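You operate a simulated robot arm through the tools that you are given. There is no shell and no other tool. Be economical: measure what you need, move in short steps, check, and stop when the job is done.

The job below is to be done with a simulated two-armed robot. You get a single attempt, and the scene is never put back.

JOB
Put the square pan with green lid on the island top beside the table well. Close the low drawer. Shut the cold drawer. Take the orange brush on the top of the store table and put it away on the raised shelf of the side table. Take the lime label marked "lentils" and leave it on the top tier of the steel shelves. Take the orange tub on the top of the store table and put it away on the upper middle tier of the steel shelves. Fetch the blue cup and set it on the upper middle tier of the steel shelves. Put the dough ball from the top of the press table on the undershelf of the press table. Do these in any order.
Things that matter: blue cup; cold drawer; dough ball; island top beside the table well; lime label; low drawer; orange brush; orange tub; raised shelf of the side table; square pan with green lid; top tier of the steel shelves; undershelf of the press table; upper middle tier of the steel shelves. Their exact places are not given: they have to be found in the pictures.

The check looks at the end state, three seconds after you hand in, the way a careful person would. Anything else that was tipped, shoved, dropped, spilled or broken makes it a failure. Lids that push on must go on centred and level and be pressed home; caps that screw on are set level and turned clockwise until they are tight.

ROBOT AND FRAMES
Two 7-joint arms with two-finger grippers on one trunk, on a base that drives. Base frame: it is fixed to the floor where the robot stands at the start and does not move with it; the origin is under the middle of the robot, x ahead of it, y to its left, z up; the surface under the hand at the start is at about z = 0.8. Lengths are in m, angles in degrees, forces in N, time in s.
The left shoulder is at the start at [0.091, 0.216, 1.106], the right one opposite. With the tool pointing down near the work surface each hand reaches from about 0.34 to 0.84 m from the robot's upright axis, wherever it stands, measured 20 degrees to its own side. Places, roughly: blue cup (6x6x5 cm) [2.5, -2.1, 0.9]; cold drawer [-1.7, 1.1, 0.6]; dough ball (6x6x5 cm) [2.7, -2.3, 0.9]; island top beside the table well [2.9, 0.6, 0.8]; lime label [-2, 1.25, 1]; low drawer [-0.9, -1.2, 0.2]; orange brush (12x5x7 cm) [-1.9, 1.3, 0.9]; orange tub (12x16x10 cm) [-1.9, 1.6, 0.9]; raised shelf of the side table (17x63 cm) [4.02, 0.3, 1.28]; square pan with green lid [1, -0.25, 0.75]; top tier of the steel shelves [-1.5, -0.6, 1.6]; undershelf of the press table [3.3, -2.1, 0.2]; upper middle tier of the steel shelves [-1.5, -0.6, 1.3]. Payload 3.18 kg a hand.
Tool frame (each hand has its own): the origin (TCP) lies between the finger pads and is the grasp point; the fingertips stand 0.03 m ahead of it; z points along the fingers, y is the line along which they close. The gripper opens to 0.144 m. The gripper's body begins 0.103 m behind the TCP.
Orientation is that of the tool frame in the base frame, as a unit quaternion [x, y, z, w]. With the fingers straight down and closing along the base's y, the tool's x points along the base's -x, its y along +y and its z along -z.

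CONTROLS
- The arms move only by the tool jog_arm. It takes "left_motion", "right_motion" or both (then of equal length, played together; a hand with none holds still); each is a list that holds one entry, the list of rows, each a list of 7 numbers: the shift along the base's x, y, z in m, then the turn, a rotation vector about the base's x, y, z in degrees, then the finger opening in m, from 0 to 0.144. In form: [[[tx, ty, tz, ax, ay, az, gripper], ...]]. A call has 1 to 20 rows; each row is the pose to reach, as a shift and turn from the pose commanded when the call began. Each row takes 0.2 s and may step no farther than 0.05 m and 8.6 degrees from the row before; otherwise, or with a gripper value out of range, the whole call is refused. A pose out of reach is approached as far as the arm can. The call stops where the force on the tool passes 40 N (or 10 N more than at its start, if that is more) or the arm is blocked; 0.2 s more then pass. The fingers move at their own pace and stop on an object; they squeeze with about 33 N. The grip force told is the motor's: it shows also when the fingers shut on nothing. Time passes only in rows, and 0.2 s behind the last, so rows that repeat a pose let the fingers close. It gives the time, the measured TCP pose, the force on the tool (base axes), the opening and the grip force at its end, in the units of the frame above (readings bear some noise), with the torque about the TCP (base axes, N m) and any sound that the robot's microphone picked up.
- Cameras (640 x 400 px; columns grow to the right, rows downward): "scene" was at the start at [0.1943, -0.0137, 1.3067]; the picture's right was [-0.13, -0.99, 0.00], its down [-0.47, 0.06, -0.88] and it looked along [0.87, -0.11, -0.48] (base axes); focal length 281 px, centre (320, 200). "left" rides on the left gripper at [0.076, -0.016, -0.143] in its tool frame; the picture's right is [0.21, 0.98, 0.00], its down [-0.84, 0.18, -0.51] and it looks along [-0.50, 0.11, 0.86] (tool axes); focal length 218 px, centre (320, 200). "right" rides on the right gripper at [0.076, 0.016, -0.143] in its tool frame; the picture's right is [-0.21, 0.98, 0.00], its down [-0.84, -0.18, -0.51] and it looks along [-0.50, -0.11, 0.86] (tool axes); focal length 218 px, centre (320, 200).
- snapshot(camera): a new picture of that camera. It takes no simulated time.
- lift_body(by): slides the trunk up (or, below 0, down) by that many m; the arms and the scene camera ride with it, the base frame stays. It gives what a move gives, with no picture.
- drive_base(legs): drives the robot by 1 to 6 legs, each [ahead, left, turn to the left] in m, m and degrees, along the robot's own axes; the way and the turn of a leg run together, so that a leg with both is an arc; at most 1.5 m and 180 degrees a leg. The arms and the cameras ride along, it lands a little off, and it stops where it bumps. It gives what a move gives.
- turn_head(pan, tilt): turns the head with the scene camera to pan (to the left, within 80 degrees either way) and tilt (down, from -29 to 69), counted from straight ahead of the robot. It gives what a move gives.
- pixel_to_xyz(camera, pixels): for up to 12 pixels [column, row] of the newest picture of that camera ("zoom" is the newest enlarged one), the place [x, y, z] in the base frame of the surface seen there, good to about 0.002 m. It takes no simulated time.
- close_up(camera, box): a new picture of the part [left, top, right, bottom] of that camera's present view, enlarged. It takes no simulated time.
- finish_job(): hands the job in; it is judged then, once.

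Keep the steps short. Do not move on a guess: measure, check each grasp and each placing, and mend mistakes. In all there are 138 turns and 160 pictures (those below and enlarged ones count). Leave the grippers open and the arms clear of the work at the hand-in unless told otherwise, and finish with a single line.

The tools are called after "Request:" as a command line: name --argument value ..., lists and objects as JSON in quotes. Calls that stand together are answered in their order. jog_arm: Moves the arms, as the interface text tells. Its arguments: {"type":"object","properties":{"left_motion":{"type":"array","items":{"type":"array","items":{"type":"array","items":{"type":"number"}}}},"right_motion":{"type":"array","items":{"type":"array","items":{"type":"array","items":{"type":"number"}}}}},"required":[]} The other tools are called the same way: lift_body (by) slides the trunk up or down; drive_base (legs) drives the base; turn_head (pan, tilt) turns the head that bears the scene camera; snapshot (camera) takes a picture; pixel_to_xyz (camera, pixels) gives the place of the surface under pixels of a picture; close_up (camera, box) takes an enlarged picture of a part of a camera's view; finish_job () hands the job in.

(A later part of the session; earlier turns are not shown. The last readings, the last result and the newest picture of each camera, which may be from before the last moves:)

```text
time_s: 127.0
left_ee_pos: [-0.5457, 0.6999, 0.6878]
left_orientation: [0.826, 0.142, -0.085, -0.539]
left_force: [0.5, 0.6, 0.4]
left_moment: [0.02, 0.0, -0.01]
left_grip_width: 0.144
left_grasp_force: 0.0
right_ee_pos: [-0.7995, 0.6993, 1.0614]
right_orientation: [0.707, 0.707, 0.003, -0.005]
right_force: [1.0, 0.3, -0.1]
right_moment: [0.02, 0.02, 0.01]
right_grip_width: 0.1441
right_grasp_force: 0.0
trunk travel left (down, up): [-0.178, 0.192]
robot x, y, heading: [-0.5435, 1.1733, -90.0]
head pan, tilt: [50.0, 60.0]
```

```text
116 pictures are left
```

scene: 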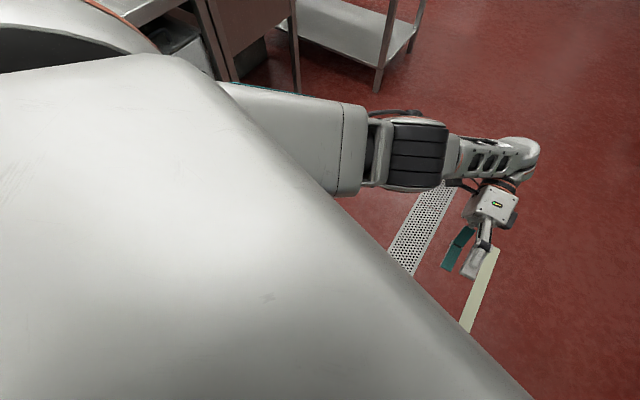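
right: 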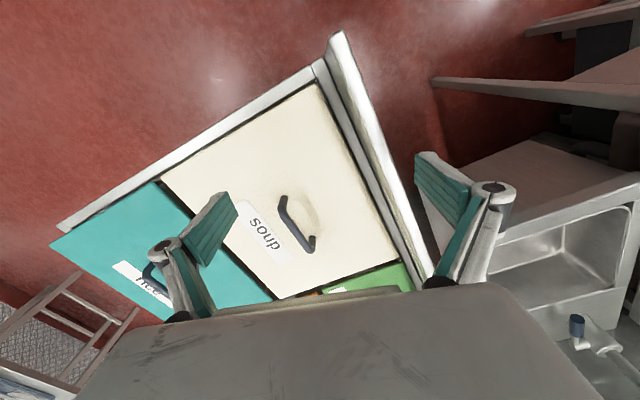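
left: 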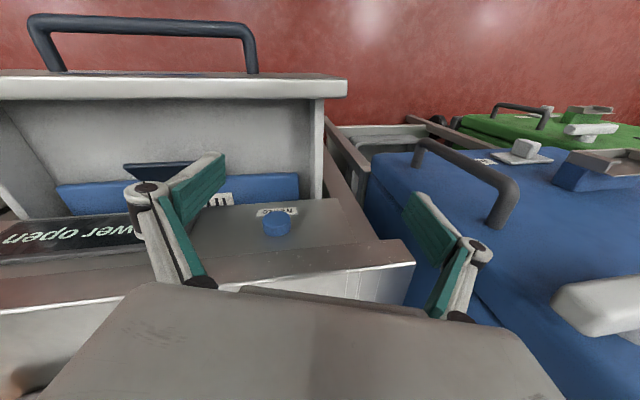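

From above the arm is dead straight: it's locked in the straight-arm singularity. I point the tool down while stretching outward past reach, then retract in the same call.

Request:
jog_arm --left_motion '[[[0.005, -0.04, -0.02, -7.8, -2.7, 0, 0.144], [0.01, -0.08, -0.045, -15.6, -5.3, 0, 0.144], [0.01, -0.12, -0.07, -23.4, -8, 0, 0.144], [0.01, -0.16, -0.095, -31.2, -10.6, 0, 0.144], [0.01, -0.2, -0.12, -39, -13.3, 0, 0.144], [0.01, -0.24, -0.145, -46.9, -16, 0, 0.144], [0.01, -0.28, -0.17, -54.7, -18.6, 0, 0.144], [0.01, -0.32, -0.195, -62.5, -21.3, 0, 0.144], [0.01, -0.36, -0.22, -62.5, -21.3, 0, 0.144], [0.01, -0.4, -0.24, -62.5, -21.3, 0, 0.144], [0.03, -0.36, -0.24, -62.5, -21.3, 0, 0.144], [0.05, -0.32, -0.24, -62.5, -21.3, 0, 0.144], [0.05, -0.28, -0.22, -62.5, -21.3, 0, 0.144], [0.05, -0.24, -0.2, -62.5, -21.3, 0, 0.144], [0.05, -0.2, -0.18, -62.5, -21.3, 0, 0.144], [0.05, -0.16, -0.16, -62.5, -21.3, 0, 0.144], [0.05, -0.12, -0.14, -62.5, -21.3, 0, 0.144], [0.05, -0.08, -0.12, -62.5, -21.3, 0, 0.144], [0.05, -0.04, -0.1, -62.5, -21.3, 0, 0.144], [0.05, 0, -0.08, -62.5, -21.3, 0, 0.144]]]'

Request:
snapshot --camera "scene"

```text
time_s: 131.4
left_ee_pos: [-0.5106, 0.5001, 0.5306]
left_orientation: [0.974, 0.226, -0.025, -0.012]
left_force: [-0.5, 0.3, -0.3]
left_moment: [0.0, 0.0, 0.0]
left_grip_width: 0.1442
left_grasp_force: 0.1
left hand out of reach, approached as far as the arm can: row 1, 2, 3, 4, 5, 6, 7, 8, 9, 10, 11, 12, 13, 14, 15, 16, 17, 18, 19, 20
right_ee_pos: [-0.7995, 0.6991, 1.0619]
right_orientation: [0.706, 0.708, 0.003, -0.004]
right_force: [-0.2, 0.1, -0.5]
right_moment: [-0.02, -0.01, 0.01]
right_grip_width: 0.1442
right_grasp_force: 0.0
trunk travel left (down, up): [-0.178, 0.192]
robot x, y, heading: [-0.549, 1.1758, -89.9]
head pan, tilt: [50.0, 60.0]
stopped in row 20 (left hand): the arm was blocked; the commanded pose is now the measured one
```

```text
115 pictures are left
```

scene: 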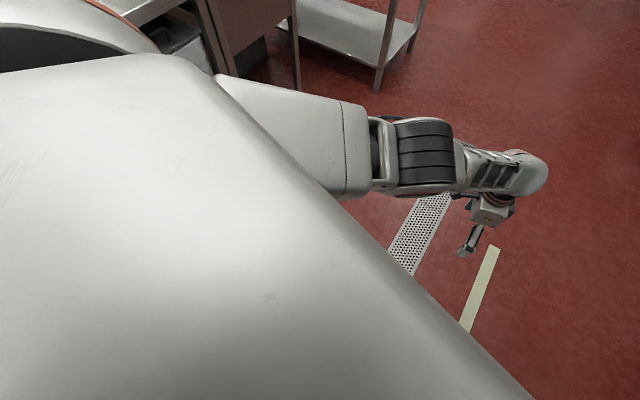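

Still locked. I try a different wrist attitude: pitch the tool to point straight ahead while raising the hand, which suits an elbow-low arm.

Request:
jog_arm --left_motion '[[[0.005, 0, 0.04, -8, 0, 0, 0.144], [0.01, 0, 0.08, -16, 0, 0, 0.144], [0.015, 0, 0.12, -24, 0, 0, 0.144], [0.02, 0, 0.16, -32, 0, 0, 0.144], [0.025, 0, 0.2, -40, 0, 0, 0.144], [0.03, 0, 0.24, -48, 0, 0, 0.144], [0.035, 0, 0.28, -56, 0, 0, 0.144], [0.04, 0, 0.32, -64, 0, 0, 0.144], [0.045, 0, 0.36, -72, 0, 0, 0.144], [0.05, 0, 0.4, -80, 0, 0, 0.144], [0.055, 0, 0.44, -88, 0, 0, 0.144], [0.055, 0.03, 0.46, -90, 0, 0, 0.144], [0.055, 0.06, 0.46, -90, 0, 0, 0.144], [0.055, 0.09, 0.46, -90, 0, 0, 0.144]]]'

Request:
turn_head --pan 40 --tilt 45

Request:
snapshot --camera "scene"

```text
time_s: 134.6
left_ee_pos: [-0.4875, 0.2234, 0.8147]
left_orientation: [0.697, 0.15, -0.147, 0.685]
left_force: [0.8, 0.8, 0.8]
left_moment: [-0.04, 0.03, 0.02]
left_grip_width: 0.1439
left_grasp_force: 0.1
left hand out of reach, approached as far as the arm can: row 1, 2, 3, 4, 5, 6, 7, 8, 9, 10, 11, 12, 13, 14
right_ee_pos: [-0.7993, 0.699, 1.0618]
right_orientation: [0.707, 0.707, 0.004, -0.005]
right_force: [-0.5, -0.2, -0.5]
right_moment: [0.0, 0.07, 0.03]
right_grip_width: 0.1439
right_grasp_force: 0.1
trunk travel left (down, up): [-0.178, 0.192]
robot x, y, heading: [-0.55, 1.177, -90.0]
head pan, tilt: [50.0, 60.0]
stopped in row 14 (left hand): the arm was blocked; the commanded pose is now the measured one
```

```text
time_s: 135.4
left_ee_pos: [-0.4897, 0.2255, 0.816]
left_orientation: [0.697, 0.149, -0.148, 0.685]
left_force: [-0.6, 0.3, 0.5]
left_moment: [0.01, -0.02, 0.01]
left_grip_width: 0.144
left_grasp_force: 0.0
right_ee_pos: [-0.7997, 0.7002, 1.062]
right_orientation: [0.707, 0.707, 0.005, -0.005]
right_force: [-0.4, 0.1, 0.0]
right_moment: [0.0, 0.02, -0.01]
right_grip_width: 0.144
right_grasp_force: 0.1
trunk travel left (down, up): [-0.178, 0.192]
robot x, y, heading: [-0.5463, 1.1751, -89.9]
head pan, tilt: [40.0, 45.0]
```

```text
114 pictures are left
```

scene: 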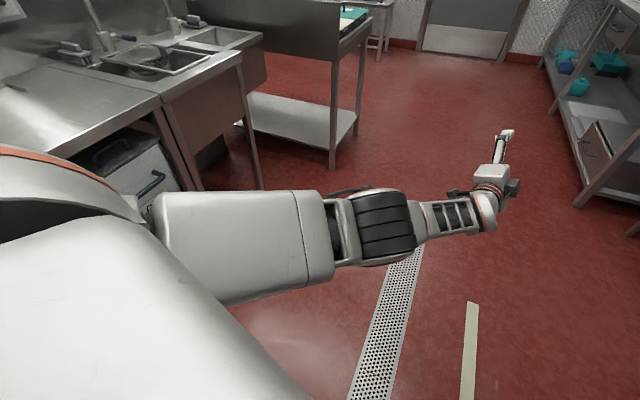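

Elbow is exactly straight. A sideways swing to the inside until the shoulder saturates should bend the elbow. I lift the right hand away and swing the left hand inward.

Request:
jog_arm --left_motion '[[[-0.046, 0.01, 0, 0, 0, -3, 0.144], [-0.092, 0.022, 0, 0, 0, -6, 0.144], [-0.138, 0.036, 0, 0, 0, -9, 0.144], [-0.182, 0.053, 0, 0, 0, -12, 0.144], [-0.226, 0.072, 0, 0, 0, -15, 0.144], [-0.269, 0.093, 0, 0, 0, -18, 0.144], [-0.311, 0.117, 0, 0, 0, -21, 0.144], [-0.351, 0.143, 0, 0, 0, -24, 0.144], [-0.391, 0.171, 0, 0, 0, -27, 0.144], [-0.429, 0.201, 0, 0, 0, -30, 0.144], [-0.466, 0.233, 0, 0, 0, -33, 0.144], [-0.501, 0.267, 0, 0, 0, -36, 0.144], [-0.535, 0.303, 0, 0, 0, -39, 0.144], [-0.567, 0.34, 0, 0, 0, -42, 0.144], [-0.597, 0.379, 0, 0, 0, -45, 0.144], [-0.626, 0.419, 0, 0, 0, -48, 0.144], [-0.652, 0.461, 0, 0, 0, -51, 0.144], [-0.677, 0.504, 0, 0, 0, -54, 0.144], [-0.7, 0.547, 0, 0, 0, -57, 0.144]]]' --right_motion '[[[-0.02, 0, 0.03, 0, 0, 0, 0.144], [-0.04, 0, 0.06, 0, 0, 0, 0.144], [-0.06, 0, 0.09, 0, 0, 0, 0.144], [-0.08, 0, 0.12, 0, 0, 0, 0.144], [-0.1, 0, 0.15, 0, 0, 0, 0.144], [-0.12, 0, 0.18, 0, 0, 0, 0.144], [-0.12, 0, 0.2, 0, 0, 0, 0.144], [-0.12, 0, 0.2, 0, 0, 0, 0.144], [-0.12, 0, 0.2, 0, 0, 0, 0.144], [-0.12, 0, 0.2, 0, 0, 0, 0.144], [-0.12, 0, 0.2, 0, 0, 0, 0.144], [-0.12, 0, 0.2, 0, 0, 0, 0.144], [-0.12, 0, 0.2, 0, 0, 0, 0.144], [-0.12, 0, 0.2, 0, 0, 0, 0.144], [-0.12, 0, 0.2, 0, 0, 0, 0.144], [-0.12, 0, 0.2, 0, 0, 0, 0.144], [-0.12, 0, 0.2, 0, 0, 0, 0.144], [-0.12, 0, 0.2, 0, 0, 0, 0.144], [-0.12, 0, 0.2, 0, 0, 0, 0.144]]]'

Request:
turn_head --pan 0 --tilt 50

Request:
snapshot --camera "scene"

```text
time_s: 136.6
left_ee_pos: [-0.5816, 0.2477, 0.8627]
left_orientation: [0.688, 0.222, -0.248, 0.645]
left_force: [0.1, 0.4, 0.6]
left_moment: [0.03, -0.01, -0.03]
left_grip_width: 0.144
left_grasp_force: 0.1
left hand out of reach, approached as far as the arm can: row 1, 2, 3, 4, 5, 6
right_ee_pos: [-0.8479, 0.6984, 1.1333]
right_orientation: [0.708, 0.706, 0.003, -0.003]
right_force: [0.7, -0.2, 0.5]
right_moment: [0.01, 0.02, -0.02]
right_grip_width: 0.1441
right_grasp_force: 0.0
right hand out of reach, approached as far as the arm can: row 3, 4, 5, 6
trunk travel left (down, up): [-0.178, 0.192]
robot x, y, heading: [-0.5474, 1.1768, -90.0]
head pan, tilt: [40.0, 45.0]
stopped in row 6 (left hand): the arm was blocked; the commanded pose is now the measured one
```

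```text
time_s: 137.7
left_ee_pos: [-0.5835, 0.2471, 0.8599]
left_orientation: [0.689, 0.22, -0.248, 0.645]
left_force: [1.3, -0.3, -0.1]
left_moment: [0.02, 0.0, -0.01]
left_grip_width: 0.1441
left_grasp_force: 0.1
right_ee_pos: [-0.8481, 0.6991, 1.1319]
right_orientation: [0.707, 0.707, 0.004, -0.005]
right_force: [-0.9, -0.6, -0.6]
right_moment: [-0.01, 0.01, 0.01]
right_grip_width: 0.1438
right_grasp_force: 0.0
trunk travel left (down, up): [-0.178, 0.192]
robot x, y, heading: [-0.5467, 1.1738, -89.9]
head pan, tilt: [0.0, 50.0]
```

```text
113 pictures are left
```

scene: 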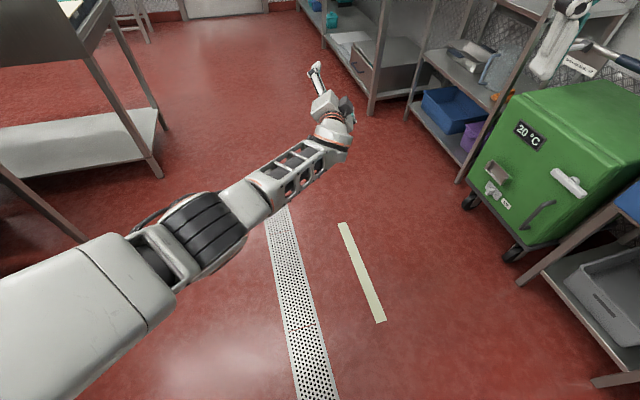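

The left shoulder appears to be in a flipped, limited configuration. Rather than spend more, I stow the left arm hanging down at my left side and work with the right arm.

Request:
jog_arm --left_motion '[[[0.016, 0.03, -0.033, 4.7, 0, 0, 0.144], [0.032, 0.06, -0.066, 9.4, 0, 0, 0.144], [0.048, 0.09, -0.1, 14, 0, 0, 0.144], [0.064, 0.12, -0.13, 19, 0, 0, 0.144], [0.08, 0.15, -0.165, 24, 0, 0, 0.144], [0.096, 0.18, -0.2, 29, 0, 0, 0.144], [0.112, 0.21, -0.23, 34, 0, 0, 0.144], [0.128, 0.24, -0.26, 39, 0, 0, 0.144], [0.144, 0.27, -0.295, 44, 0, 0, 0.144], [0.16, 0.3, -0.33, 49, 0, 0, 0.144], [0.176, 0.33, -0.36, 54, 0, 0, 0.144], [0.192, 0.36, -0.39, 59, 0, 0, 0.144], [0.208, 0.39, -0.42, 64, 0, 0, 0.144], [0.224, 0.42, -0.45, 69, 0, 0, 0.144], [0.24, 0.45, -0.48, 74, 0, 0, 0.144], [0.256, 0.48, -0.51, 79, 0, 0, 0.144], [0.272, 0.51, -0.54, 84, 0, 0, 0.144], [0.288, 0.54, -0.57, 89, 0, 0, 0.144], [0.3, 0.57, -0.6, 90, 0, 0, 0.144], [0.3, 0.6, -0.61, 90, 0, 0, 0.144]]]'

Request:
turn_head --pan 35 --tilt 60

Request:
snapshot --camera "scene"

```text
time_s: 141.8
left_ee_pos: [-0.2888, 0.8131, 0.2632]
left_orientation: [0.94, 0.339, -0.033, -0.018]
left_force: [1.9, -7.5, 5.1]
left_moment: [0.77, 0.32, 0.3]
left_grip_width: 0.142
left_grasp_force: 0.1
right_ee_pos: [-0.8478, 0.6991, 1.1323]
right_orientation: [0.708, 0.706, 0.004, -0.005]
right_force: [-0.2, -0.9, 0.0]
right_moment: [0.0, 0.01, 0.01]
right_grip_width: 0.1436
right_grasp_force: 0.0
trunk travel left (down, up): [-0.178, 0.192]
robot x, y, heading: [-0.5444, 1.1733, -90.0]
head pan, tilt: [0.0, 50.0]
stopped in row 20 (left hand): the force on the tool passed its limit at 51 N (the readings are from after the stop); the commanded pose is now the measured one
```

```text
time_s: 142.8
left_ee_pos: [-0.2905, 0.8144, 0.2631]
left_orientation: [0.94, 0.339, -0.034, -0.018]
left_force: [-0.2, -16.9, 9.7]
left_moment: [1.43, 0.41, 0.75]
left_grip_width: 0.1408
left_grasp_force: 0.1
right_ee_pos: [-0.8478, 0.6984, 1.1327]
right_orientation: [0.708, 0.706, 0.004, -0.005]
right_force: [-0.2, -0.2, -0.8]
right_moment: [-0.03, 0.0, -0.05]
right_grip_width: 0.144
right_grasp_force: 0.1
trunk travel left (down, up): [-0.178, 0.192]
robot x, y, heading: [-0.5479, 1.1757, -89.9]
head pan, tilt: [35.0, 60.0]
```

```text
112 pictures are left
```

scene: 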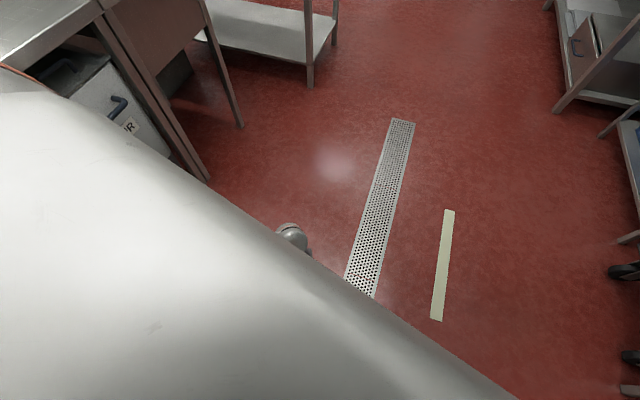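

This time nothing was "out of reach": the arm unlocked (it only touched my own base). I move it forward off the base, then raise it gently.

Request:
jog_arm --left_motion '[[[0.01, -0.04, 0.01, 0, 0, 0, 0.144], [0.01, -0.08, 0.03, 0, 0, 0, 0.144], [0.01, -0.12, 0.05, 0, 0, 0, 0.144], [0.01, -0.16, 0.08, 0, 0, 0, 0.144], [0.01, -0.19, 0.11, 0, 0, -3, 0.144], [0.01, -0.21, 0.15, 0, 0, -6, 0.144], [0.01, -0.22, 0.19, 0, 0, -9, 0.144], [0.01, -0.23, 0.23, 0, 0, -6, 0.144], [0.01, -0.24, 0.27, 0, 0, -3, 0.144], [0.01, -0.24, 0.31, 0, 0, 0, 0.144], [0.01, -0.24, 0.35, 0, 0, 0, 0.144], [0.01, -0.24, 0.39, 0, 0, 0, 0.144]]]'

Request:
snapshot --camera "scene"

```text
time_s: 145.4
left_ee_pos: [-0.2849, 0.5667, 0.6688]
left_orientation: [0.954, 0.301, 0.002, 0.007]
left_force: [0.2, -0.2, -0.6]
left_moment: [-0.03, 0.03, 0.0]
left_grip_width: 0.1441
left_grasp_force: 0.1
right_ee_pos: [-0.8494, 0.6994, 1.1322]
right_orientation: [0.708, 0.706, 0.003, -0.003]
right_force: [-0.7, 0.2, 0.6]
right_moment: [-0.02, -0.08, 0.05]
right_grip_width: 0.1439
right_grasp_force: 0.0
trunk travel left (down, up): [-0.178, 0.192]
robot x, y, heading: [-0.547, 1.1773, -89.9]
head pan, tilt: [35.0, 60.0]
```

```text
111 pictures are left
```

scene: 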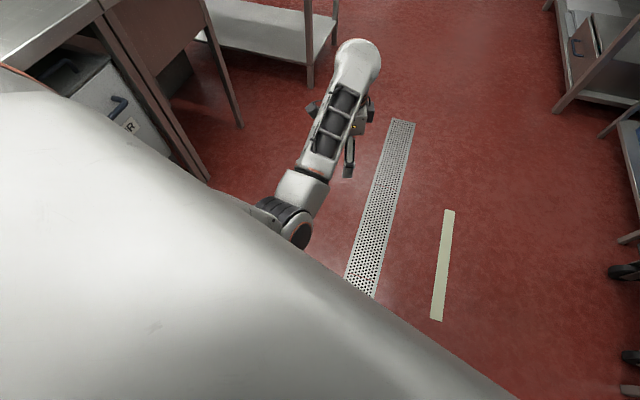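

It follows now. I turn the hand back to nominal yaw (+55°) and raise further.

Request:
jog_arm --left_motion '[[[-0.01, 0.005, 0.03, 0, 0, 7, 0.144], [-0.02, 0.01, 0.06, 0, 0, 14, 0.144], [-0.03, 0.015, 0.09, 0, 0, 21, 0.144], [-0.04, 0.02, 0.12, 0, 0, 28, 0.144], [-0.05, 0.025, 0.15, 0, 0, 35, 0.144], [-0.06, 0.03, 0.18, 0, 0, 42, 0.144], [-0.07, 0.035, 0.21, 0, 0, 49, 0.144], [-0.08, 0.04, 0.24, 0, 0, 55, 0.144], [-0.09, 0.045, 0.27, 0, 0, 55, 0.144], [-0.1, 0.05, 0.3, 0, 0, 55, 0.144]]]'

Request:
snapshot --camera "scene"

```text
time_s: 145.8
left_ee_pos: [-0.2827, 0.5532, 0.7109]
left_orientation: [0.95, 0.304, 0.048, 0.056]
left_force: [-0.2, -0.5, 1.0]
left_moment: [0.0, -0.02, -0.02]
left_grip_width: 0.1437
left_grasp_force: 0.0
right_ee_pos: [-0.8483, 0.6995, 1.1321]
right_orientation: [0.707, 0.707, 0.004, -0.004]
right_force: [0.4, 1.1, -0.5]
right_moment: [0.01, -0.02, -0.01]
right_grip_width: 0.1441
right_grasp_force: 0.0
trunk travel left (down, up): [-0.178, 0.192]
robot x, y, heading: [-0.5482, 1.1736, -89.6]
head pan, tilt: [35.0, 60.0]
stopped in row 1 (left hand): the arm was blocked; the commanded pose is now the measured one
```

```text
110 pictures are left
```

scene: 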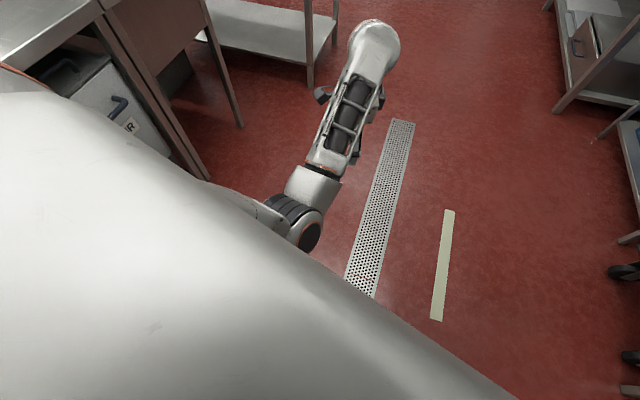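

Blocked, likely elbow against my torso. I roll the hand (fingers toward my right) while moving it outward, to bring the elbow out.

Request:
jog_arm --left_motion '[[[0, -0.02, 0, 0, 7, 0, 0.144], [0, -0.04, 0.01, 0, 14, 0, 0.144], [0, -0.06, 0.02, 0, 21, 0, 0.144], [-0.01, -0.07, 0.03, 0, 28, 0, 0.144], [-0.02, -0.08, 0.05, 0, 35, 0, 0.144], [-0.03, -0.08, 0.07, 0, 42, 0, 0.144], [-0.04, -0.08, 0.1, 0, 49, 0, 0.144], [-0.05, -0.08, 0.13, 0, 56, 0, 0.144], [-0.06, -0.08, 0.16, 0, 63, 0, 0.144], [-0.07, -0.08, 0.2, 0, 70, 0, 0.144]]]'

Request:
snapshot --camera "scene"

```text
time_s: 146.4
left_ee_pos: [-0.2972, 0.5037, 0.7337]
left_orientation: [0.968, 0.247, -0.003, 0.053]
left_force: [1.3, 0.1, -0.1]
left_moment: [-0.02, 0.05, 0.03]
left_grip_width: 0.1441
left_grasp_force: 0.1
right_ee_pos: [-0.8465, 0.698, 1.1315]
right_orientation: [0.708, 0.707, 0.004, -0.005]
right_force: [0.4, 0.0, -0.6]
right_moment: [-0.01, 0.02, 0.01]
right_grip_width: 0.144
right_grasp_force: 0.1
trunk travel left (down, up): [-0.178, 0.192]
robot x, y, heading: [-0.548, 1.1734, -89.8]
head pan, tilt: [35.0, 60.0]
stopped in row 3 (left hand): the arm was blocked; the commanded pose is now the measured one
```

```text
109 pictures are left
```

scene: 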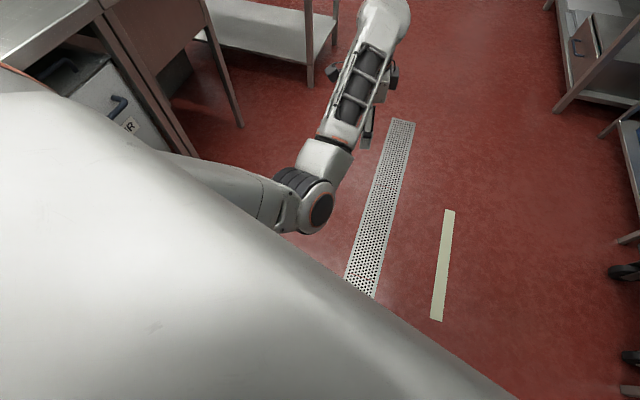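

I'll park the left arm beside me instead: slide the base away from the counter, then swing the left hand out to the left side, low.

Request:
drive_base --legs '[[0, -0.25, 0]]'

Request:
jog_arm --left_motion '[[[0.03, 0.02, -0.02, 0, 0, 0, 0.144], [0.06, 0.04, -0.04, 0, 0, 0, 0.144], [0.09, 0.06, -0.06, 0, 0, 0, 0.144], [0.12, 0.08, -0.08, 0, 0, 0, 0.144], [0.15, 0.1, -0.1, 0, 0, 3, 0.144], [0.18, 0.13, -0.12, 0, 0, 6, 0.144], [0.21, 0.16, -0.14, 0, 0, 9, 0.144], [0.23, 0.19, -0.16, 0, 0, 12, 0.144], [0.25, 0.22, -0.18, 0, 0, 15, 0.144], [0.27, 0.25, -0.2, 0, 0, 18, 0.144], [0.29, 0.28, -0.22, 0, 0, 21, 0.144], [0.3, 0.31, -0.24, 0, 0, 24, 0.144]]]'

Request:
turn_head --pan 70 --tilt 60

Request:
snapshot --camera "scene"

```text
time_s: 149.2
left_ee_pos: [-0.5469, 0.5043, 0.7348]
left_orientation: [0.967, 0.25, -0.003, 0.053]
left_force: [0.1, 0.0, -0.6]
left_moment: [0.04, -0.02, -0.02]
left_grip_width: 0.1439
left_grasp_force: 0.1
right_ee_pos: [-1.0966, 0.695, 1.1315]
right_orientation: [0.706, 0.708, 0.004, -0.005]
right_force: [-0.9, -0.6, 0.0]
right_moment: [0.0, -0.01, -0.01]
right_grip_width: 0.1442
right_grasp_force: 0.1
trunk travel left (down, up): [-0.178, 0.192]
robot x, y, heading: [-0.7966, 1.1771, -89.4]
head pan, tilt: [35.0, 60.0]
```

```text
time_s: 150.2
left_ee_pos: [-0.3603, 0.5719, 0.6834]
left_orientation: [0.959, 0.266, 0.067, 0.076]
left_force: [-0.2, -0.5, 0.0]
left_moment: [-0.01, 0.01, 0.03]
left_grip_width: 0.1438
left_grasp_force: 0.0
right_ee_pos: [-1.0954, 0.6949, 1.1312]
right_orientation: [0.706, 0.709, 0.004, -0.005]
right_force: [0.5, 1.2, 0.7]
right_moment: [-0.03, 0.0, -0.01]
right_grip_width: 0.1441
right_grasp_force: 0.0
trunk travel left (down, up): [-0.178, 0.192]
robot x, y, heading: [-0.7971, 1.1743, -89.3]
head pan, tilt: [35.0, 60.0]
stopped in row 4 (left hand): the arm was blocked; the commanded pose is now the measured one
```

```text
time_s: 151.2
left_ee_pos: [-0.3623, 0.5733, 0.6836]
left_orientation: [0.958, 0.267, 0.068, 0.074]
left_force: [1.1, -0.5, 0.7]
left_moment: [0.0, 0.05, 0.02]
left_grip_width: 0.1441
left_grasp_force: 0.0
right_ee_pos: [-1.0954, 0.6951, 1.1325]
right_orientation: [0.706, 0.708, 0.004, -0.005]
right_force: [0.5, -0.4, -0.1]
right_moment: [0.03, 0.02, 0.0]
right_grip_width: 0.144
right_grasp_force: 0.0
trunk travel left (down, up): [-0.178, 0.192]
robot x, y, heading: [-0.7976, 1.1709, -89.2]
head pan, tilt: [70.0, 60.0]
```

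```text
108 pictures are left
```

scene: 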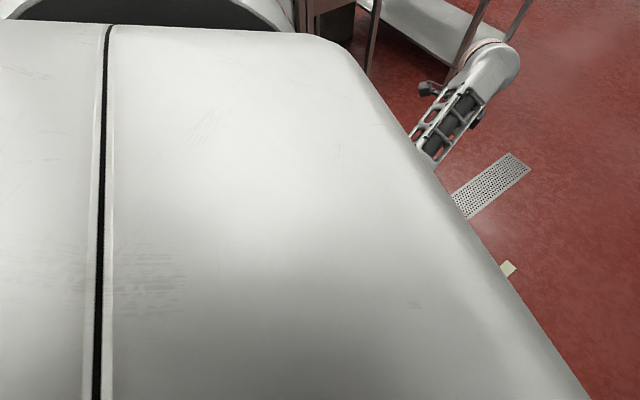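

The hand keeps drifting in yaw toward one side — its wrist roll is at its stop. I rotate the yaw the other way by 60° (grip is symmetric) and see if it's free.

Request:
jog_arm --left_motion '[[[-0.01, -0.01, 0, 0, 0, -8, 0.144], [-0.02, -0.02, 0, 0, 0, -16, 0.144], [-0.03, -0.02, 0.01, 0, 0, -24, 0.144], [-0.04, -0.02, 0.02, 0, 0, -32, 0.144], [-0.05, -0.02, 0.03, 0, 0, -40, 0.144], [-0.06, -0.02, 0.04, 0, 0, -48, 0.144], [-0.06, -0.02, 0.05, 0, 0, -56, 0.144], [-0.06, 0.0, 0.07, 0, 0, -64, 0.144], [-0.06, 0.03, 0.1, 0, 0, -72, 0.144], [-0.06, 0.06, 0.13, 0, 0, -80, 0.144], [-0.06, 0.08, 0.16, 0, 0, -80, 0.144], [-0.06, 0.09, 0.2, 0, 0, -80, 0.144]]]'

Request:
turn_head --pan 35 --tilt 45

Request:
snapshot --camera "scene"

```text
time_s: 153.0
left_ee_pos: [-0.4405, 0.5372, 0.794]
left_orientation: [0.927, -0.344, 0.108, 0.102]
left_force: [-0.1, -0.9, 0.4]
left_moment: [0.0, 0.01, 0.0]
left_grip_width: 0.1438
left_grasp_force: 0.0
right_ee_pos: [-1.0956, 0.6956, 1.1343]
right_orientation: [0.706, 0.708, 0.004, -0.004]
right_force: [0.1, -0.1, -0.7]
right_moment: [0.0, 0.0, 0.0]
right_grip_width: 0.1442
right_grasp_force: 0.0
trunk travel left (down, up): [-0.178, 0.192]
robot x, y, heading: [-0.8039, 1.1797, -89.5]
head pan, tilt: [70.0, 60.0]
stopped in row 8 (left hand): the arm was blocked; the commanded pose is now the measured one
```

```text
time_s: 154.0
left_ee_pos: [-0.4393, 0.5366, 0.7948]
left_orientation: [0.927, -0.343, 0.109, 0.101]
left_force: [-0.3, -0.3, 0.2]
left_moment: [-0.01, -0.01, 0.0]
left_grip_width: 0.1439
left_grasp_force: 0.1
right_ee_pos: [-1.096, 0.6957, 1.1324]
right_orientation: [0.706, 0.708, 0.003, -0.006]
right_force: [0.7, -0.7, 0.5]
right_moment: [0.02, 0.01, 0.04]
right_grip_width: 0.1438
right_grasp_force: 0.0
trunk travel left (down, up): [-0.178, 0.192]
robot x, y, heading: [-0.8007, 1.1761, -89.4]
head pan, tilt: [35.0, 45.0]
```

```text
107 pictures are left
```

scene: 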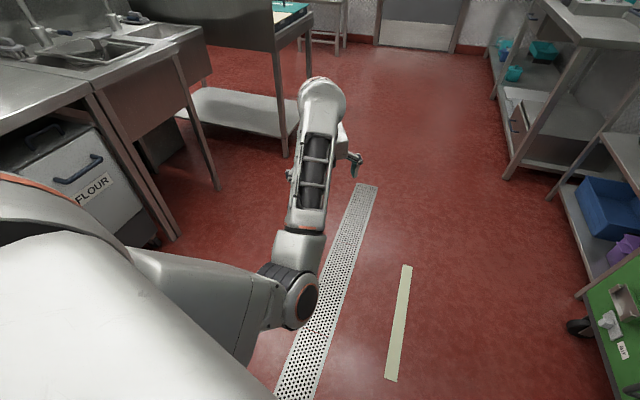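

Good enough: I park the left hand low in front of my left side (a pose it reached freely before).

Request:
jog_arm --left_motion '[[[0, -0.01, -0.04, 0, 0, 7, 0.144], [0, -0.02, -0.08, 0, 0, 14, 0.144], [-0.01, -0.02, -0.12, 0, 0, 21, 0.144], [-0.02, -0.02, -0.16, 0, 0, 28, 0.144], [-0.03, -0.02, -0.2, 0, 0, 35, 0.144], [-0.04, -0.02, -0.24, 0, 0, 42, 0.144], [-0.05, 0.0, -0.28, 0, 0, 49, 0.144], [-0.06, 0.03, -0.31, 0, 0, 56, 0.144], [-0.07, 0.06, -0.34, 0, 0, 63, 0.144], [-0.08, 0.1, -0.37, 0, 0, 70, 0.144], [-0.09, 0.14, -0.39, 0, 0, 76, 0.144], [-0.1, 0.175, -0.41, 0, 0, 76, 0.144], [-0.1, 0.21, -0.43, 0, 0, 76, 0.144], [-0.1, 0.24, -0.44, 0, 0, 76, 0.144]]]'

Request:
snapshot --camera "scene"

```text
refused: row 10 steps farther than a row can; nothing moved
```

```text
106 pictures are left
```

scene: 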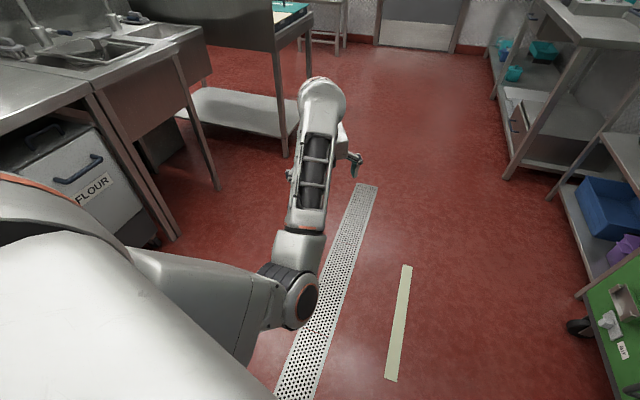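

One row was slightly too long; I resend with shorter steps.

Request:
jog_arm --left_motion '[[[0, -0.01, -0.04, 0, 0, 7, 0.144], [0, -0.02, -0.08, 0, 0, 14, 0.144], [-0.01, -0.02, -0.12, 0, 0, 21, 0.144], [-0.02, -0.02, -0.16, 0, 0, 28, 0.144], [-0.03, -0.02, -0.2, 0, 0, 35, 0.144], [-0.04, -0.02, -0.24, 0, 0, 42, 0.144], [-0.05, 0.0, -0.28, 0, 0, 49, 0.144], [-0.06, 0.03, -0.31, 0, 0, 56, 0.144], [-0.07, 0.06, -0.34, 0, 0, 63, 0.144], [-0.08, 0.09, -0.37, 0, 0, 70, 0.144], [-0.09, 0.13, -0.39, 0, 0, 76, 0.144], [-0.1, 0.165, -0.41, 0, 0, 76, 0.144], [-0.1, 0.2, -0.43, 0, 0, 76, 0.144], [-0.1, 0.23, -0.44, 0, 0, 76, 0.144]]]'

Request:
snapshot --camera "scene"

```text
time_s: 157.2
left_ee_pos: [-0.479, 0.7578, 0.3581]
left_orientation: [0.936, 0.297, 0.186, 0.034]
left_force: [0.3, -0.9, 0.6]
left_moment: [0.0, 0.0, 0.01]
left_grip_width: 0.1439
left_grasp_force: 0.2
right_ee_pos: [-1.096, 0.6965, 1.1323]
right_orientation: [0.706, 0.708, 0.004, -0.005]
right_force: [0.0, -0.5, -0.1]
right_moment: [-0.03, 0.0, -0.01]
right_grip_width: 0.1439
right_grasp_force: 0.0
trunk travel left (down, up): [-0.178, 0.192]
robot x, y, heading: [-0.7972, 1.1751, -89.4]
head pan, tilt: [35.0, 45.0]
stopped in row 14 (left hand): the arm was blocked; the commanded pose is now the measured one
```

```text
105 pictures are left
```

scene: 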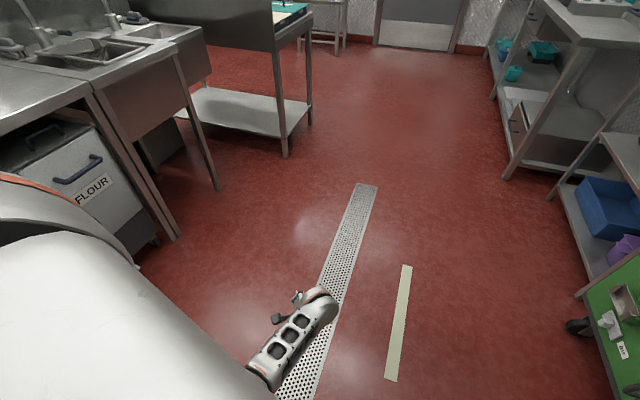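

Left hand is parked low and close. Now I turn to face the store table squarely (heading -164°) and approach to look at the labels.

Request:
drive_base --legs '[[0, 0, -74.9], [0.2, -0.18, 0]]'

Request:
turn_head --pan -15 --tilt 30

Request:
snapshot --camera "scene"

```text
time_s: 162.7
left_ee_pos: [-1.357, 0.877, 0.3582]
left_orientation: [0.925, -0.33, 0.128, 0.139]
left_force: [0.5, -0.3, -0.7]
left_moment: [-0.01, 0.01, -0.01]
left_grip_width: 0.144
left_grasp_force: 0.1
right_ee_pos: [-1.5833, 1.4539, 1.1331]
right_orientation: [0.99, 0.137, 0.006, -0.002]
right_force: [-0.6, 1.2, -0.7]
right_moment: [-0.02, 0.04, 0.0]
right_grip_width: 0.1437
right_grasp_force: 0.0
trunk travel left (down, up): [-0.178, 0.192]
robot x, y, heading: [-1.0402, 1.2921, -164.1]
head pan, tilt: [35.0, 45.0]
```

```text
time_s: 163.8
left_ee_pos: [-1.3559, 0.8747, 0.3578]
left_orientation: [0.925, -0.329, 0.127, 0.14]
left_force: [-0.5, -0.1, -0.2]
left_moment: [0.0, -0.01, 0.01]
left_grip_width: 0.1441
left_grasp_force: 0.1
right_ee_pos: [-1.5832, 1.4535, 1.1322]
right_orientation: [0.991, 0.137, 0.006, -0.002]
right_force: [0.0, 0.4, -0.6]
right_moment: [-0.01, 0.03, -0.04]
right_grip_width: 0.1437
right_grasp_force: 0.1
trunk travel left (down, up): [-0.178, 0.192]
robot x, y, heading: [-1.0408, 1.2965, -164.0]
head pan, tilt: [-15.0, 30.0]
```

```text
104 pictures are left
```

scene: 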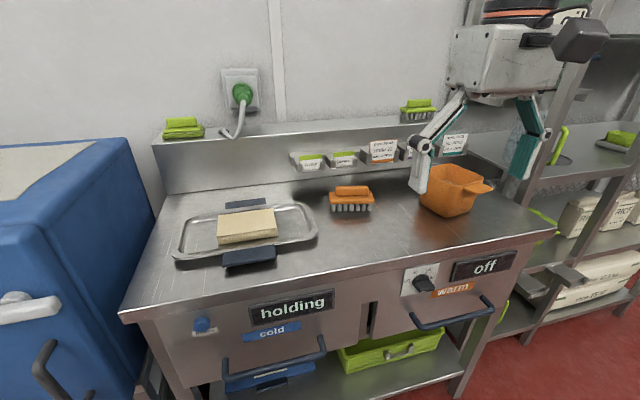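

Request:
close_up --camera "scene" --box '[270, 120, 480, 220]'

Request:
pixel_to_xyz --camera "zoom" --pixels '[[130, 130], [230, 122], [230, 110], [230, 100], [340, 92], [240, 240], [550, 230], [560, 160], [520, 260], [240, 205], [600, 200], [130, 108]]'

```text
3.05 times, centred on (375, 170) of scene
```

zoom: 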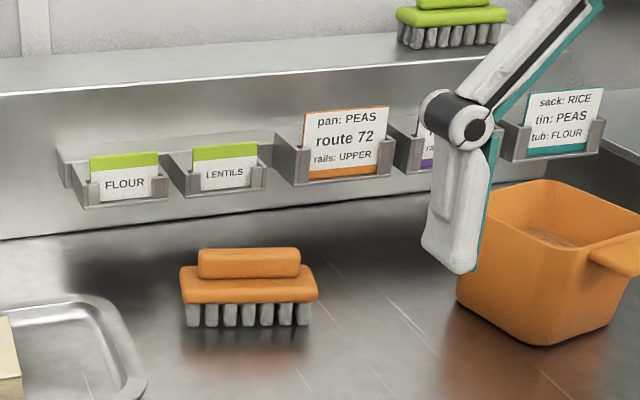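

```text
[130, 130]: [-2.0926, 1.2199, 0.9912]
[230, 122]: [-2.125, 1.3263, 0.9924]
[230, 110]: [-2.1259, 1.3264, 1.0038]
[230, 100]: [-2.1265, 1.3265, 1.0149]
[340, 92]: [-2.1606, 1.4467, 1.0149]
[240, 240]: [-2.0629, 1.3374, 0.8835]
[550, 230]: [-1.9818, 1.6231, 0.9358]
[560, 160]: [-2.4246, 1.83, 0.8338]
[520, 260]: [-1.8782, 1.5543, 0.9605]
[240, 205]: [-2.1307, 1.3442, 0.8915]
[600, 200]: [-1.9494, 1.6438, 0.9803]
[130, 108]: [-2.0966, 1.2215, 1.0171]
```

The LENTILS card stands in the second holder at (-2.125,1.326,~1.0), facing me, lime top. I move closer and to the right, keeping the parked left hand clear of the cabinet's leg.

Request:
drive_base --legs '[[0, -0.24, 0], [0.16, 0, 0]]'

Request:
turn_head --pan 5 --tilt 35

Request:
snapshot --camera "scene"

```text
time_s: 167.6
left_ee_pos: [-1.5444, 1.0699, 0.3457]
left_orientation: [0.923, -0.334, 0.141, 0.132]
left_force: [-0.4, 0.3, -0.3]
left_moment: [-0.02, -0.01, -0.06]
left_grip_width: 0.1441
left_grasp_force: 0.2
right_ee_pos: [-1.7913, 1.6451, 1.133]
right_orientation: [0.991, 0.135, 0.006, -0.001]
right_force: [-0.4, 0.1, 0.7]
right_moment: [0.03, 0.02, 0.01]
right_grip_width: 0.1439
right_grasp_force: 0.0
trunk travel left (down, up): [-0.178, 0.192]
robot x, y, heading: [-1.2557, 1.4785, -164.2]
head pan, tilt: [-15.0, 30.0]
stopped in leg 2: the robot was blocked; the commanded pose is now the measured one
```

```text
time_s: 168.4
left_ee_pos: [-1.5452, 1.0708, 0.347]
left_orientation: [0.923, -0.334, 0.139, 0.13]
left_force: [0.4, -0.2, -0.1]
left_moment: [0.0, 0.0, -0.02]
left_grip_width: 0.1441
left_grasp_force: 0.1
right_ee_pos: [-1.7908, 1.6444, 1.1327]
right_orientation: [0.991, 0.135, 0.005, -0.001]
right_force: [0.6, 0.6, -0.4]
right_moment: [0.0, 0.01, 0.0]
right_grip_width: 0.1439
right_grasp_force: 0.2
trunk travel left (down, up): [-0.178, 0.192]
robot x, y, heading: [-1.2544, 1.4805, -164.2]
head pan, tilt: [5.0, 35.0]
```

```text
102 pictures are left
```

scene: 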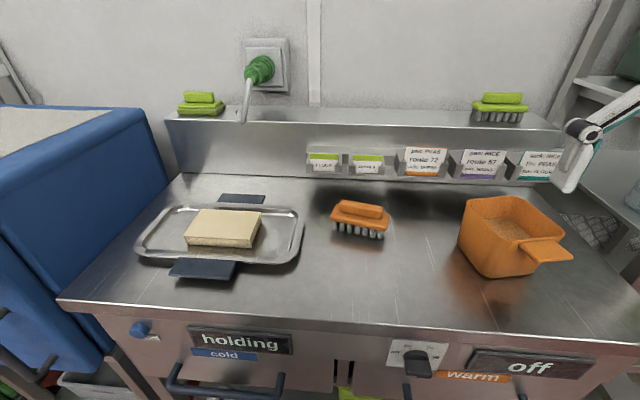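

I zoom on the label card for exact edges.

Request:
close_up --camera "scene" --box '[300, 135, 420, 195]'

Request:
pixel_to_xyz --camera "zoom" --pixels '[[300, 120], [440, 120], [300, 160], [370, 108], [370, 200], [370, 90], [270, 160], [465, 160], [370, 150], [230, 160], [520, 140], [370, 225]]'

```text
5.33 times, centred on (360, 165) of scene
```

zoom: 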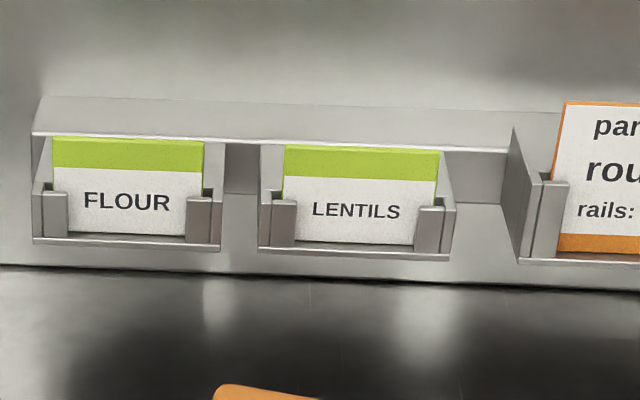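

```text
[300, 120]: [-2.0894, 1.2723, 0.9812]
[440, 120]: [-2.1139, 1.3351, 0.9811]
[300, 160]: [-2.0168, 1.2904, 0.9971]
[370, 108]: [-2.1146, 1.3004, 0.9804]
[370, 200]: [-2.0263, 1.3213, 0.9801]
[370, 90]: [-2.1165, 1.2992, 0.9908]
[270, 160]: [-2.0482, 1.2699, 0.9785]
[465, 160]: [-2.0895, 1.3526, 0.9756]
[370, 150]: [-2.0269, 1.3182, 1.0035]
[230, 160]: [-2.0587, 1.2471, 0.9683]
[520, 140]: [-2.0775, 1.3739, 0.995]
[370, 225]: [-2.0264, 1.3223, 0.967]
```

Card: centre (-2.026,1.315), top z≈1.005, width ≈6.6 cm, side walls of the holder up to ≈0.978. I'll grip its side edges above the walls with the tool pitched 45° forward. First to a pre-pose 8 cm above.

Request:
jog_arm --right_motion '[[[-0.025, -0.036, -0.005, -1.4, 4.8, 0, 0.144], [-0.05, -0.072, -0.01, -2.7, 9.6, 0, 0.14], [-0.075, -0.108, -0.015, -4.1, 14.4, 0, 0.13], [-0.1, -0.144, -0.02, -5.4, 19.2, 0, 0.12], [-0.125, -0.18, -0.025, -6.8, 24, 0, 0.11], [-0.15, -0.216, -0.03, -8.1, 28.9, 0, 0.1], [-0.175, -0.252, -0.035, -9.5, 33.7, 0, 0.09], [-0.2, -0.29, -0.04, -10.8, 38.5, 0, 0.09], [-0.222, -0.326, -0.043, -12.2, 43.3, 0, 0.09], [-0.222, -0.326, -0.043, -12.2, 43.3, 0, 0.09]]]'

Request:
snapshot --camera "right"

Request:
close_up --camera "scene" --box '[260, 60, 500, 210]'

```text
time_s: 170.6
left_ee_pos: [-1.5441, 1.0705, 0.3468]
left_orientation: [0.923, -0.335, 0.139, 0.131]
left_force: [-0.3, -0.2, -0.3]
left_moment: [0.0, 0.0, 0.0]
left_grip_width: 0.1439
left_grasp_force: 0.1
right_ee_pos: [-2.0154, 1.3181, 1.0912]
right_orientation: [0.917, 0.124, -0.375, 0.052]
right_force: [-0.1, 0.6, -0.3]
right_moment: [0.06, -0.05, -0.03]
right_grip_width: 0.0898
right_grasp_force: 0.0
trunk travel left (down, up): [-0.178, 0.192]
robot x, y, heading: [-1.252, 1.4858, -164.4]
head pan, tilt: [5.0, 35.0]
```

```text
100 pictures are left
```

right: 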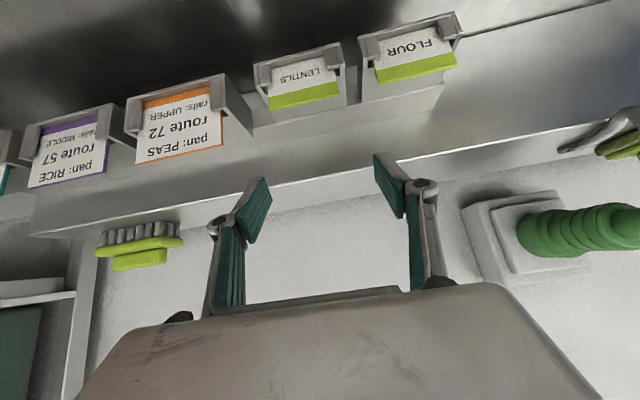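

```text
2.67 times, centred on (380, 135) of scene
```

zoom: 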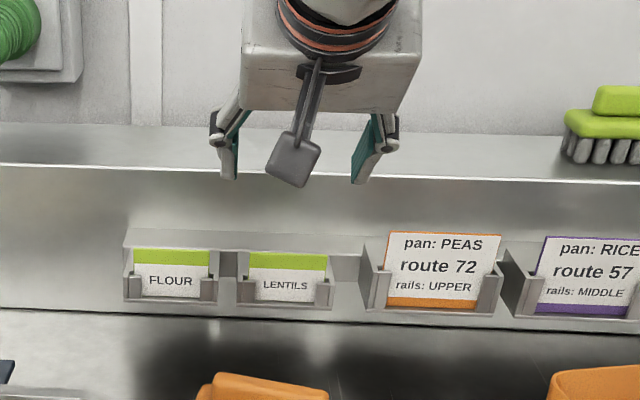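

The right camera sees the card too; I measure its corners there for cross-check.

Request:
pixel_to_xyz --camera "right" --pixels '[[305, 95], [272, 104], [336, 90], [305, 80], [262, 75], [346, 60], [300, 125], [255, 90]]'

```text
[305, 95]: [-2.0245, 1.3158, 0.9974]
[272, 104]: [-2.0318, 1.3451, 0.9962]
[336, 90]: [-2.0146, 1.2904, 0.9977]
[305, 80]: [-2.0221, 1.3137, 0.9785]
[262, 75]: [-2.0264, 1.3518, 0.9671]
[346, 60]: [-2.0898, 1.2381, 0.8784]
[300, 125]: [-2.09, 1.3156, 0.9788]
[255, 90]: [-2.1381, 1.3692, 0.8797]
```

Aligned laterally within 2 mm. I descend 8 cm and close.

Request:
jog_arm --right_motion '[[[0, 0, -0.03, 0, 0, 0, 0.09], [0, 0, -0.055, 0, 0, 0, 0.09], [0, 0, -0.07, 0, 0, 0, 0.09], [0, 0, -0.08, 0, 0, 0, 0.09], [0, 0, -0.08, 0, 0, 0, 0.05], [0, 0, -0.08, 0, 0, 0, 0.03], [0, 0, -0.08, 0, 0, 0, 0.03], [0, 0, -0.08, 0, 0, 0, 0.03]]]'

Request:
snapshot --camera "right"

```text
time_s: 172.4
left_ee_pos: [-1.546, 1.0697, 0.3462]
left_orientation: [0.923, -0.334, 0.14, 0.13]
left_force: [-0.3, 0.6, 0.3]
left_moment: [-0.02, -0.01, 0.0]
left_grip_width: 0.1441
left_grasp_force: 0.1
right_ee_pos: [-2.015, 1.3171, 1.0112]
right_orientation: [0.918, 0.125, -0.374, 0.052]
right_force: [0.5, 0.2, 0.3]
right_moment: [-0.01, 0.0, -0.02]
right_grip_width: 0.0638
right_grasp_force: 33.0
trunk travel left (down, up): [-0.178, 0.192]
robot x, y, heading: [-1.2535, 1.4838, -163.9]
head pan, tilt: [5.0, 35.0]
```

```text
98 pictures are left
```

right: 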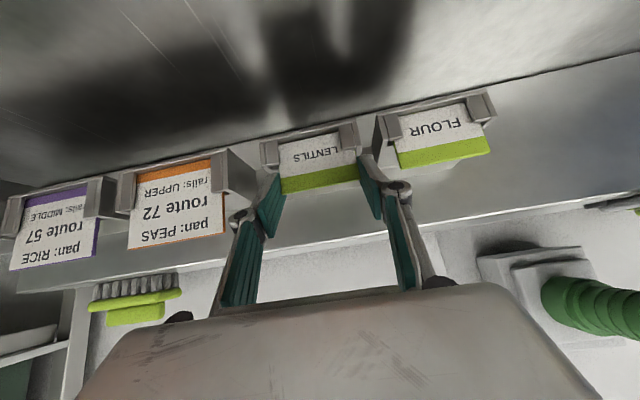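

Stopped at 0.064 m on the card. I lift it straight up and check.

Request:
jog_arm --right_motion '[[[0, 0, 0.02, 0, 0, 0, 0.03], [0, 0, 0.04, 0, 0, 0, 0.03], [0, 0, 0.07, 0, 0, 0, 0.03], [0.03, 0.01, 0.1, 0, 0, 0, 0.03], [0.06, 0.02, 0.12, 0, 0, 0, 0.03]]]'

Request:
snapshot --camera "right"

```text
time_s: 173.6
left_ee_pos: [-1.546, 1.0697, 0.3464]
left_orientation: [0.923, -0.335, 0.14, 0.131]
left_force: [-0.2, -0.1, 0.7]
left_moment: [-0.01, 0.0, 0.01]
left_grip_width: 0.144
left_grasp_force: 0.1
right_ee_pos: [-1.9518, 1.3369, 1.1306]
right_orientation: [0.917, 0.125, -0.374, 0.052]
right_force: [0.7, 0.4, -0.2]
right_moment: [0.02, 0.03, -0.01]
right_grip_width: 0.0643
right_grasp_force: 32.9
trunk travel left (down, up): [-0.178, 0.192]
robot x, y, heading: [-1.2556, 1.4859, -164.4]
head pan, tilt: [5.0, 35.0]
```

```text
97 pictures are left
```

right: 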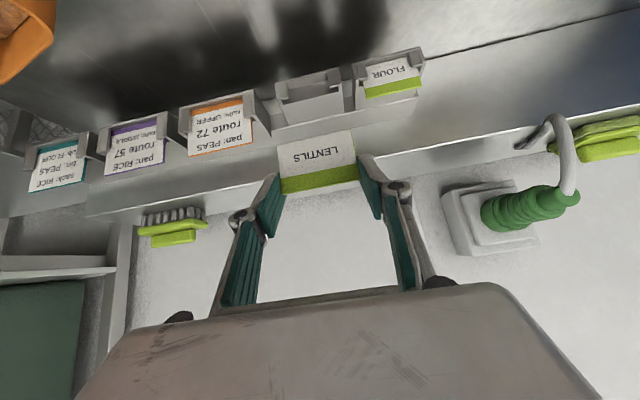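

The LENTILS card is held. I draw the hand back, then drive to the steel shelves.

Request:
jog_arm --right_motion '[[[0.045, 0.013, 0, 0, 0, 0, 0.03], [0.09, 0.025, 0, 0, 0, 0, 0.03], [0.135, 0.038, 0, 0, 0, 0, 0.03], [0.18, 0.05, 0, 0, 0, 0, 0.03]]]'

Request:
drive_base --legs '[[-0.4, 0, 0], [0.1, 1.45, 0], [0, 0, 9.7], [0.15, 0.578, 0]]'

Request:
lift_body --by 0.19

Request:
turn_head --pan 0 --tilt 10

Request:
snapshot --camera "scene"

```text
time_s: 174.6
left_ee_pos: [-1.5453, 1.0704, 0.3468]
left_orientation: [0.923, -0.334, 0.14, 0.13]
left_force: [0.4, -0.8, -0.3]
left_moment: [-0.03, -0.04, -0.01]
left_grip_width: 0.1439
left_grasp_force: 0.1
right_ee_pos: [-1.7722, 1.3868, 1.1281]
right_orientation: [0.918, 0.125, -0.374, 0.052]
right_force: [-0.5, 0.1, 0.3]
right_moment: [-0.01, -0.02, 0.04]
right_grip_width: 0.0642
right_grasp_force: 33.2
trunk travel left (down, up): [-0.178, 0.192]
robot x, y, heading: [-1.2526, 1.4786, -164.3]
head pan, tilt: [5.0, 35.0]
```

```text
time_s: 195.4
left_ee_pos: [-0.7497, -0.8712, 0.3458]
left_orientation: [0.944, -0.271, 0.147, 0.121]
left_force: [0.4, 0.2, -0.1]
left_moment: [-0.03, 0.01, 0.02]
left_grip_width: 0.1441
left_grasp_force: 0.0
right_ee_pos: [-1.0168, -0.587, 1.1289]
right_orientation: [0.907, 0.187, -0.369, 0.078]
right_force: [0.8, -0.1, -0.9]
right_moment: [0.01, 0.02, -0.02]
right_grip_width: 0.0641
right_grasp_force: 32.6
trunk travel left (down, up): [-0.178, 0.192]
robot x, y, heading: [-0.5132, -0.4193, -156.6]
head pan, tilt: [5.0, 35.0]
```

```text
time_s: 197.4
left_ee_pos: [-0.7445, -0.8831, 0.5361]
left_orientation: [0.94, -0.274, 0.154, 0.129]
left_force: [-1.0, 0.0, -0.6]
left_moment: [0.01, 0.0, -0.01]
left_grip_width: 0.144
left_grasp_force: 0.0
right_ee_pos: [-1.0167, -0.587, 1.3182]
right_orientation: [0.907, 0.187, -0.369, 0.077]
right_force: [0.2, 0.6, -0.3]
right_moment: [0.01, -0.02, -0.01]
right_grip_width: 0.0644
right_grasp_force: 33.0
trunk travel left (down, up): [-0.368, 0.002]
robot x, y, heading: [-0.5148, -0.4232, -156.4]
head pan, tilt: [5.0, 35.0]
```

```text
time_s: 198.3
left_ee_pos: [-0.7468, -0.8841, 0.5388]
left_orientation: [0.941, -0.273, 0.154, 0.13]
left_force: [-0.4, 0.3, -0.4]
left_moment: [0.05, 0.05, -0.01]
left_grip_width: 0.1441
left_grasp_force: 0.1
right_ee_pos: [-1.0189, -0.5873, 1.3192]
right_orientation: [0.907, 0.187, -0.369, 0.078]
right_force: [-1.0, 0.1, -0.2]
right_moment: [0.03, 0.0, -0.01]
right_grip_width: 0.0643
right_grasp_force: 33.3
trunk travel left (down, up): [-0.368, 0.002]
robot x, y, heading: [-0.5134, -0.4252, -156.6]
head pan, tilt: [0.0, 10.0]
```

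```text
96 pictures are left
```

scene: 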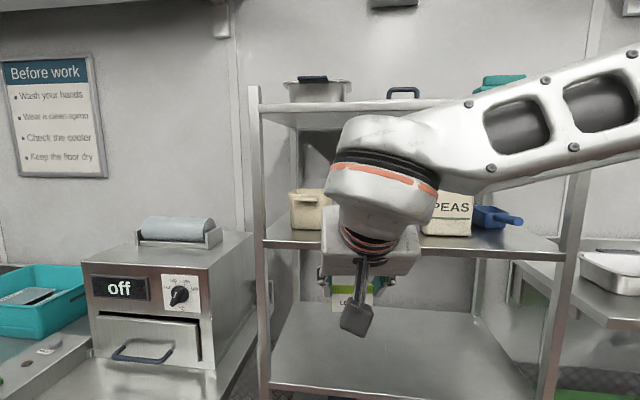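

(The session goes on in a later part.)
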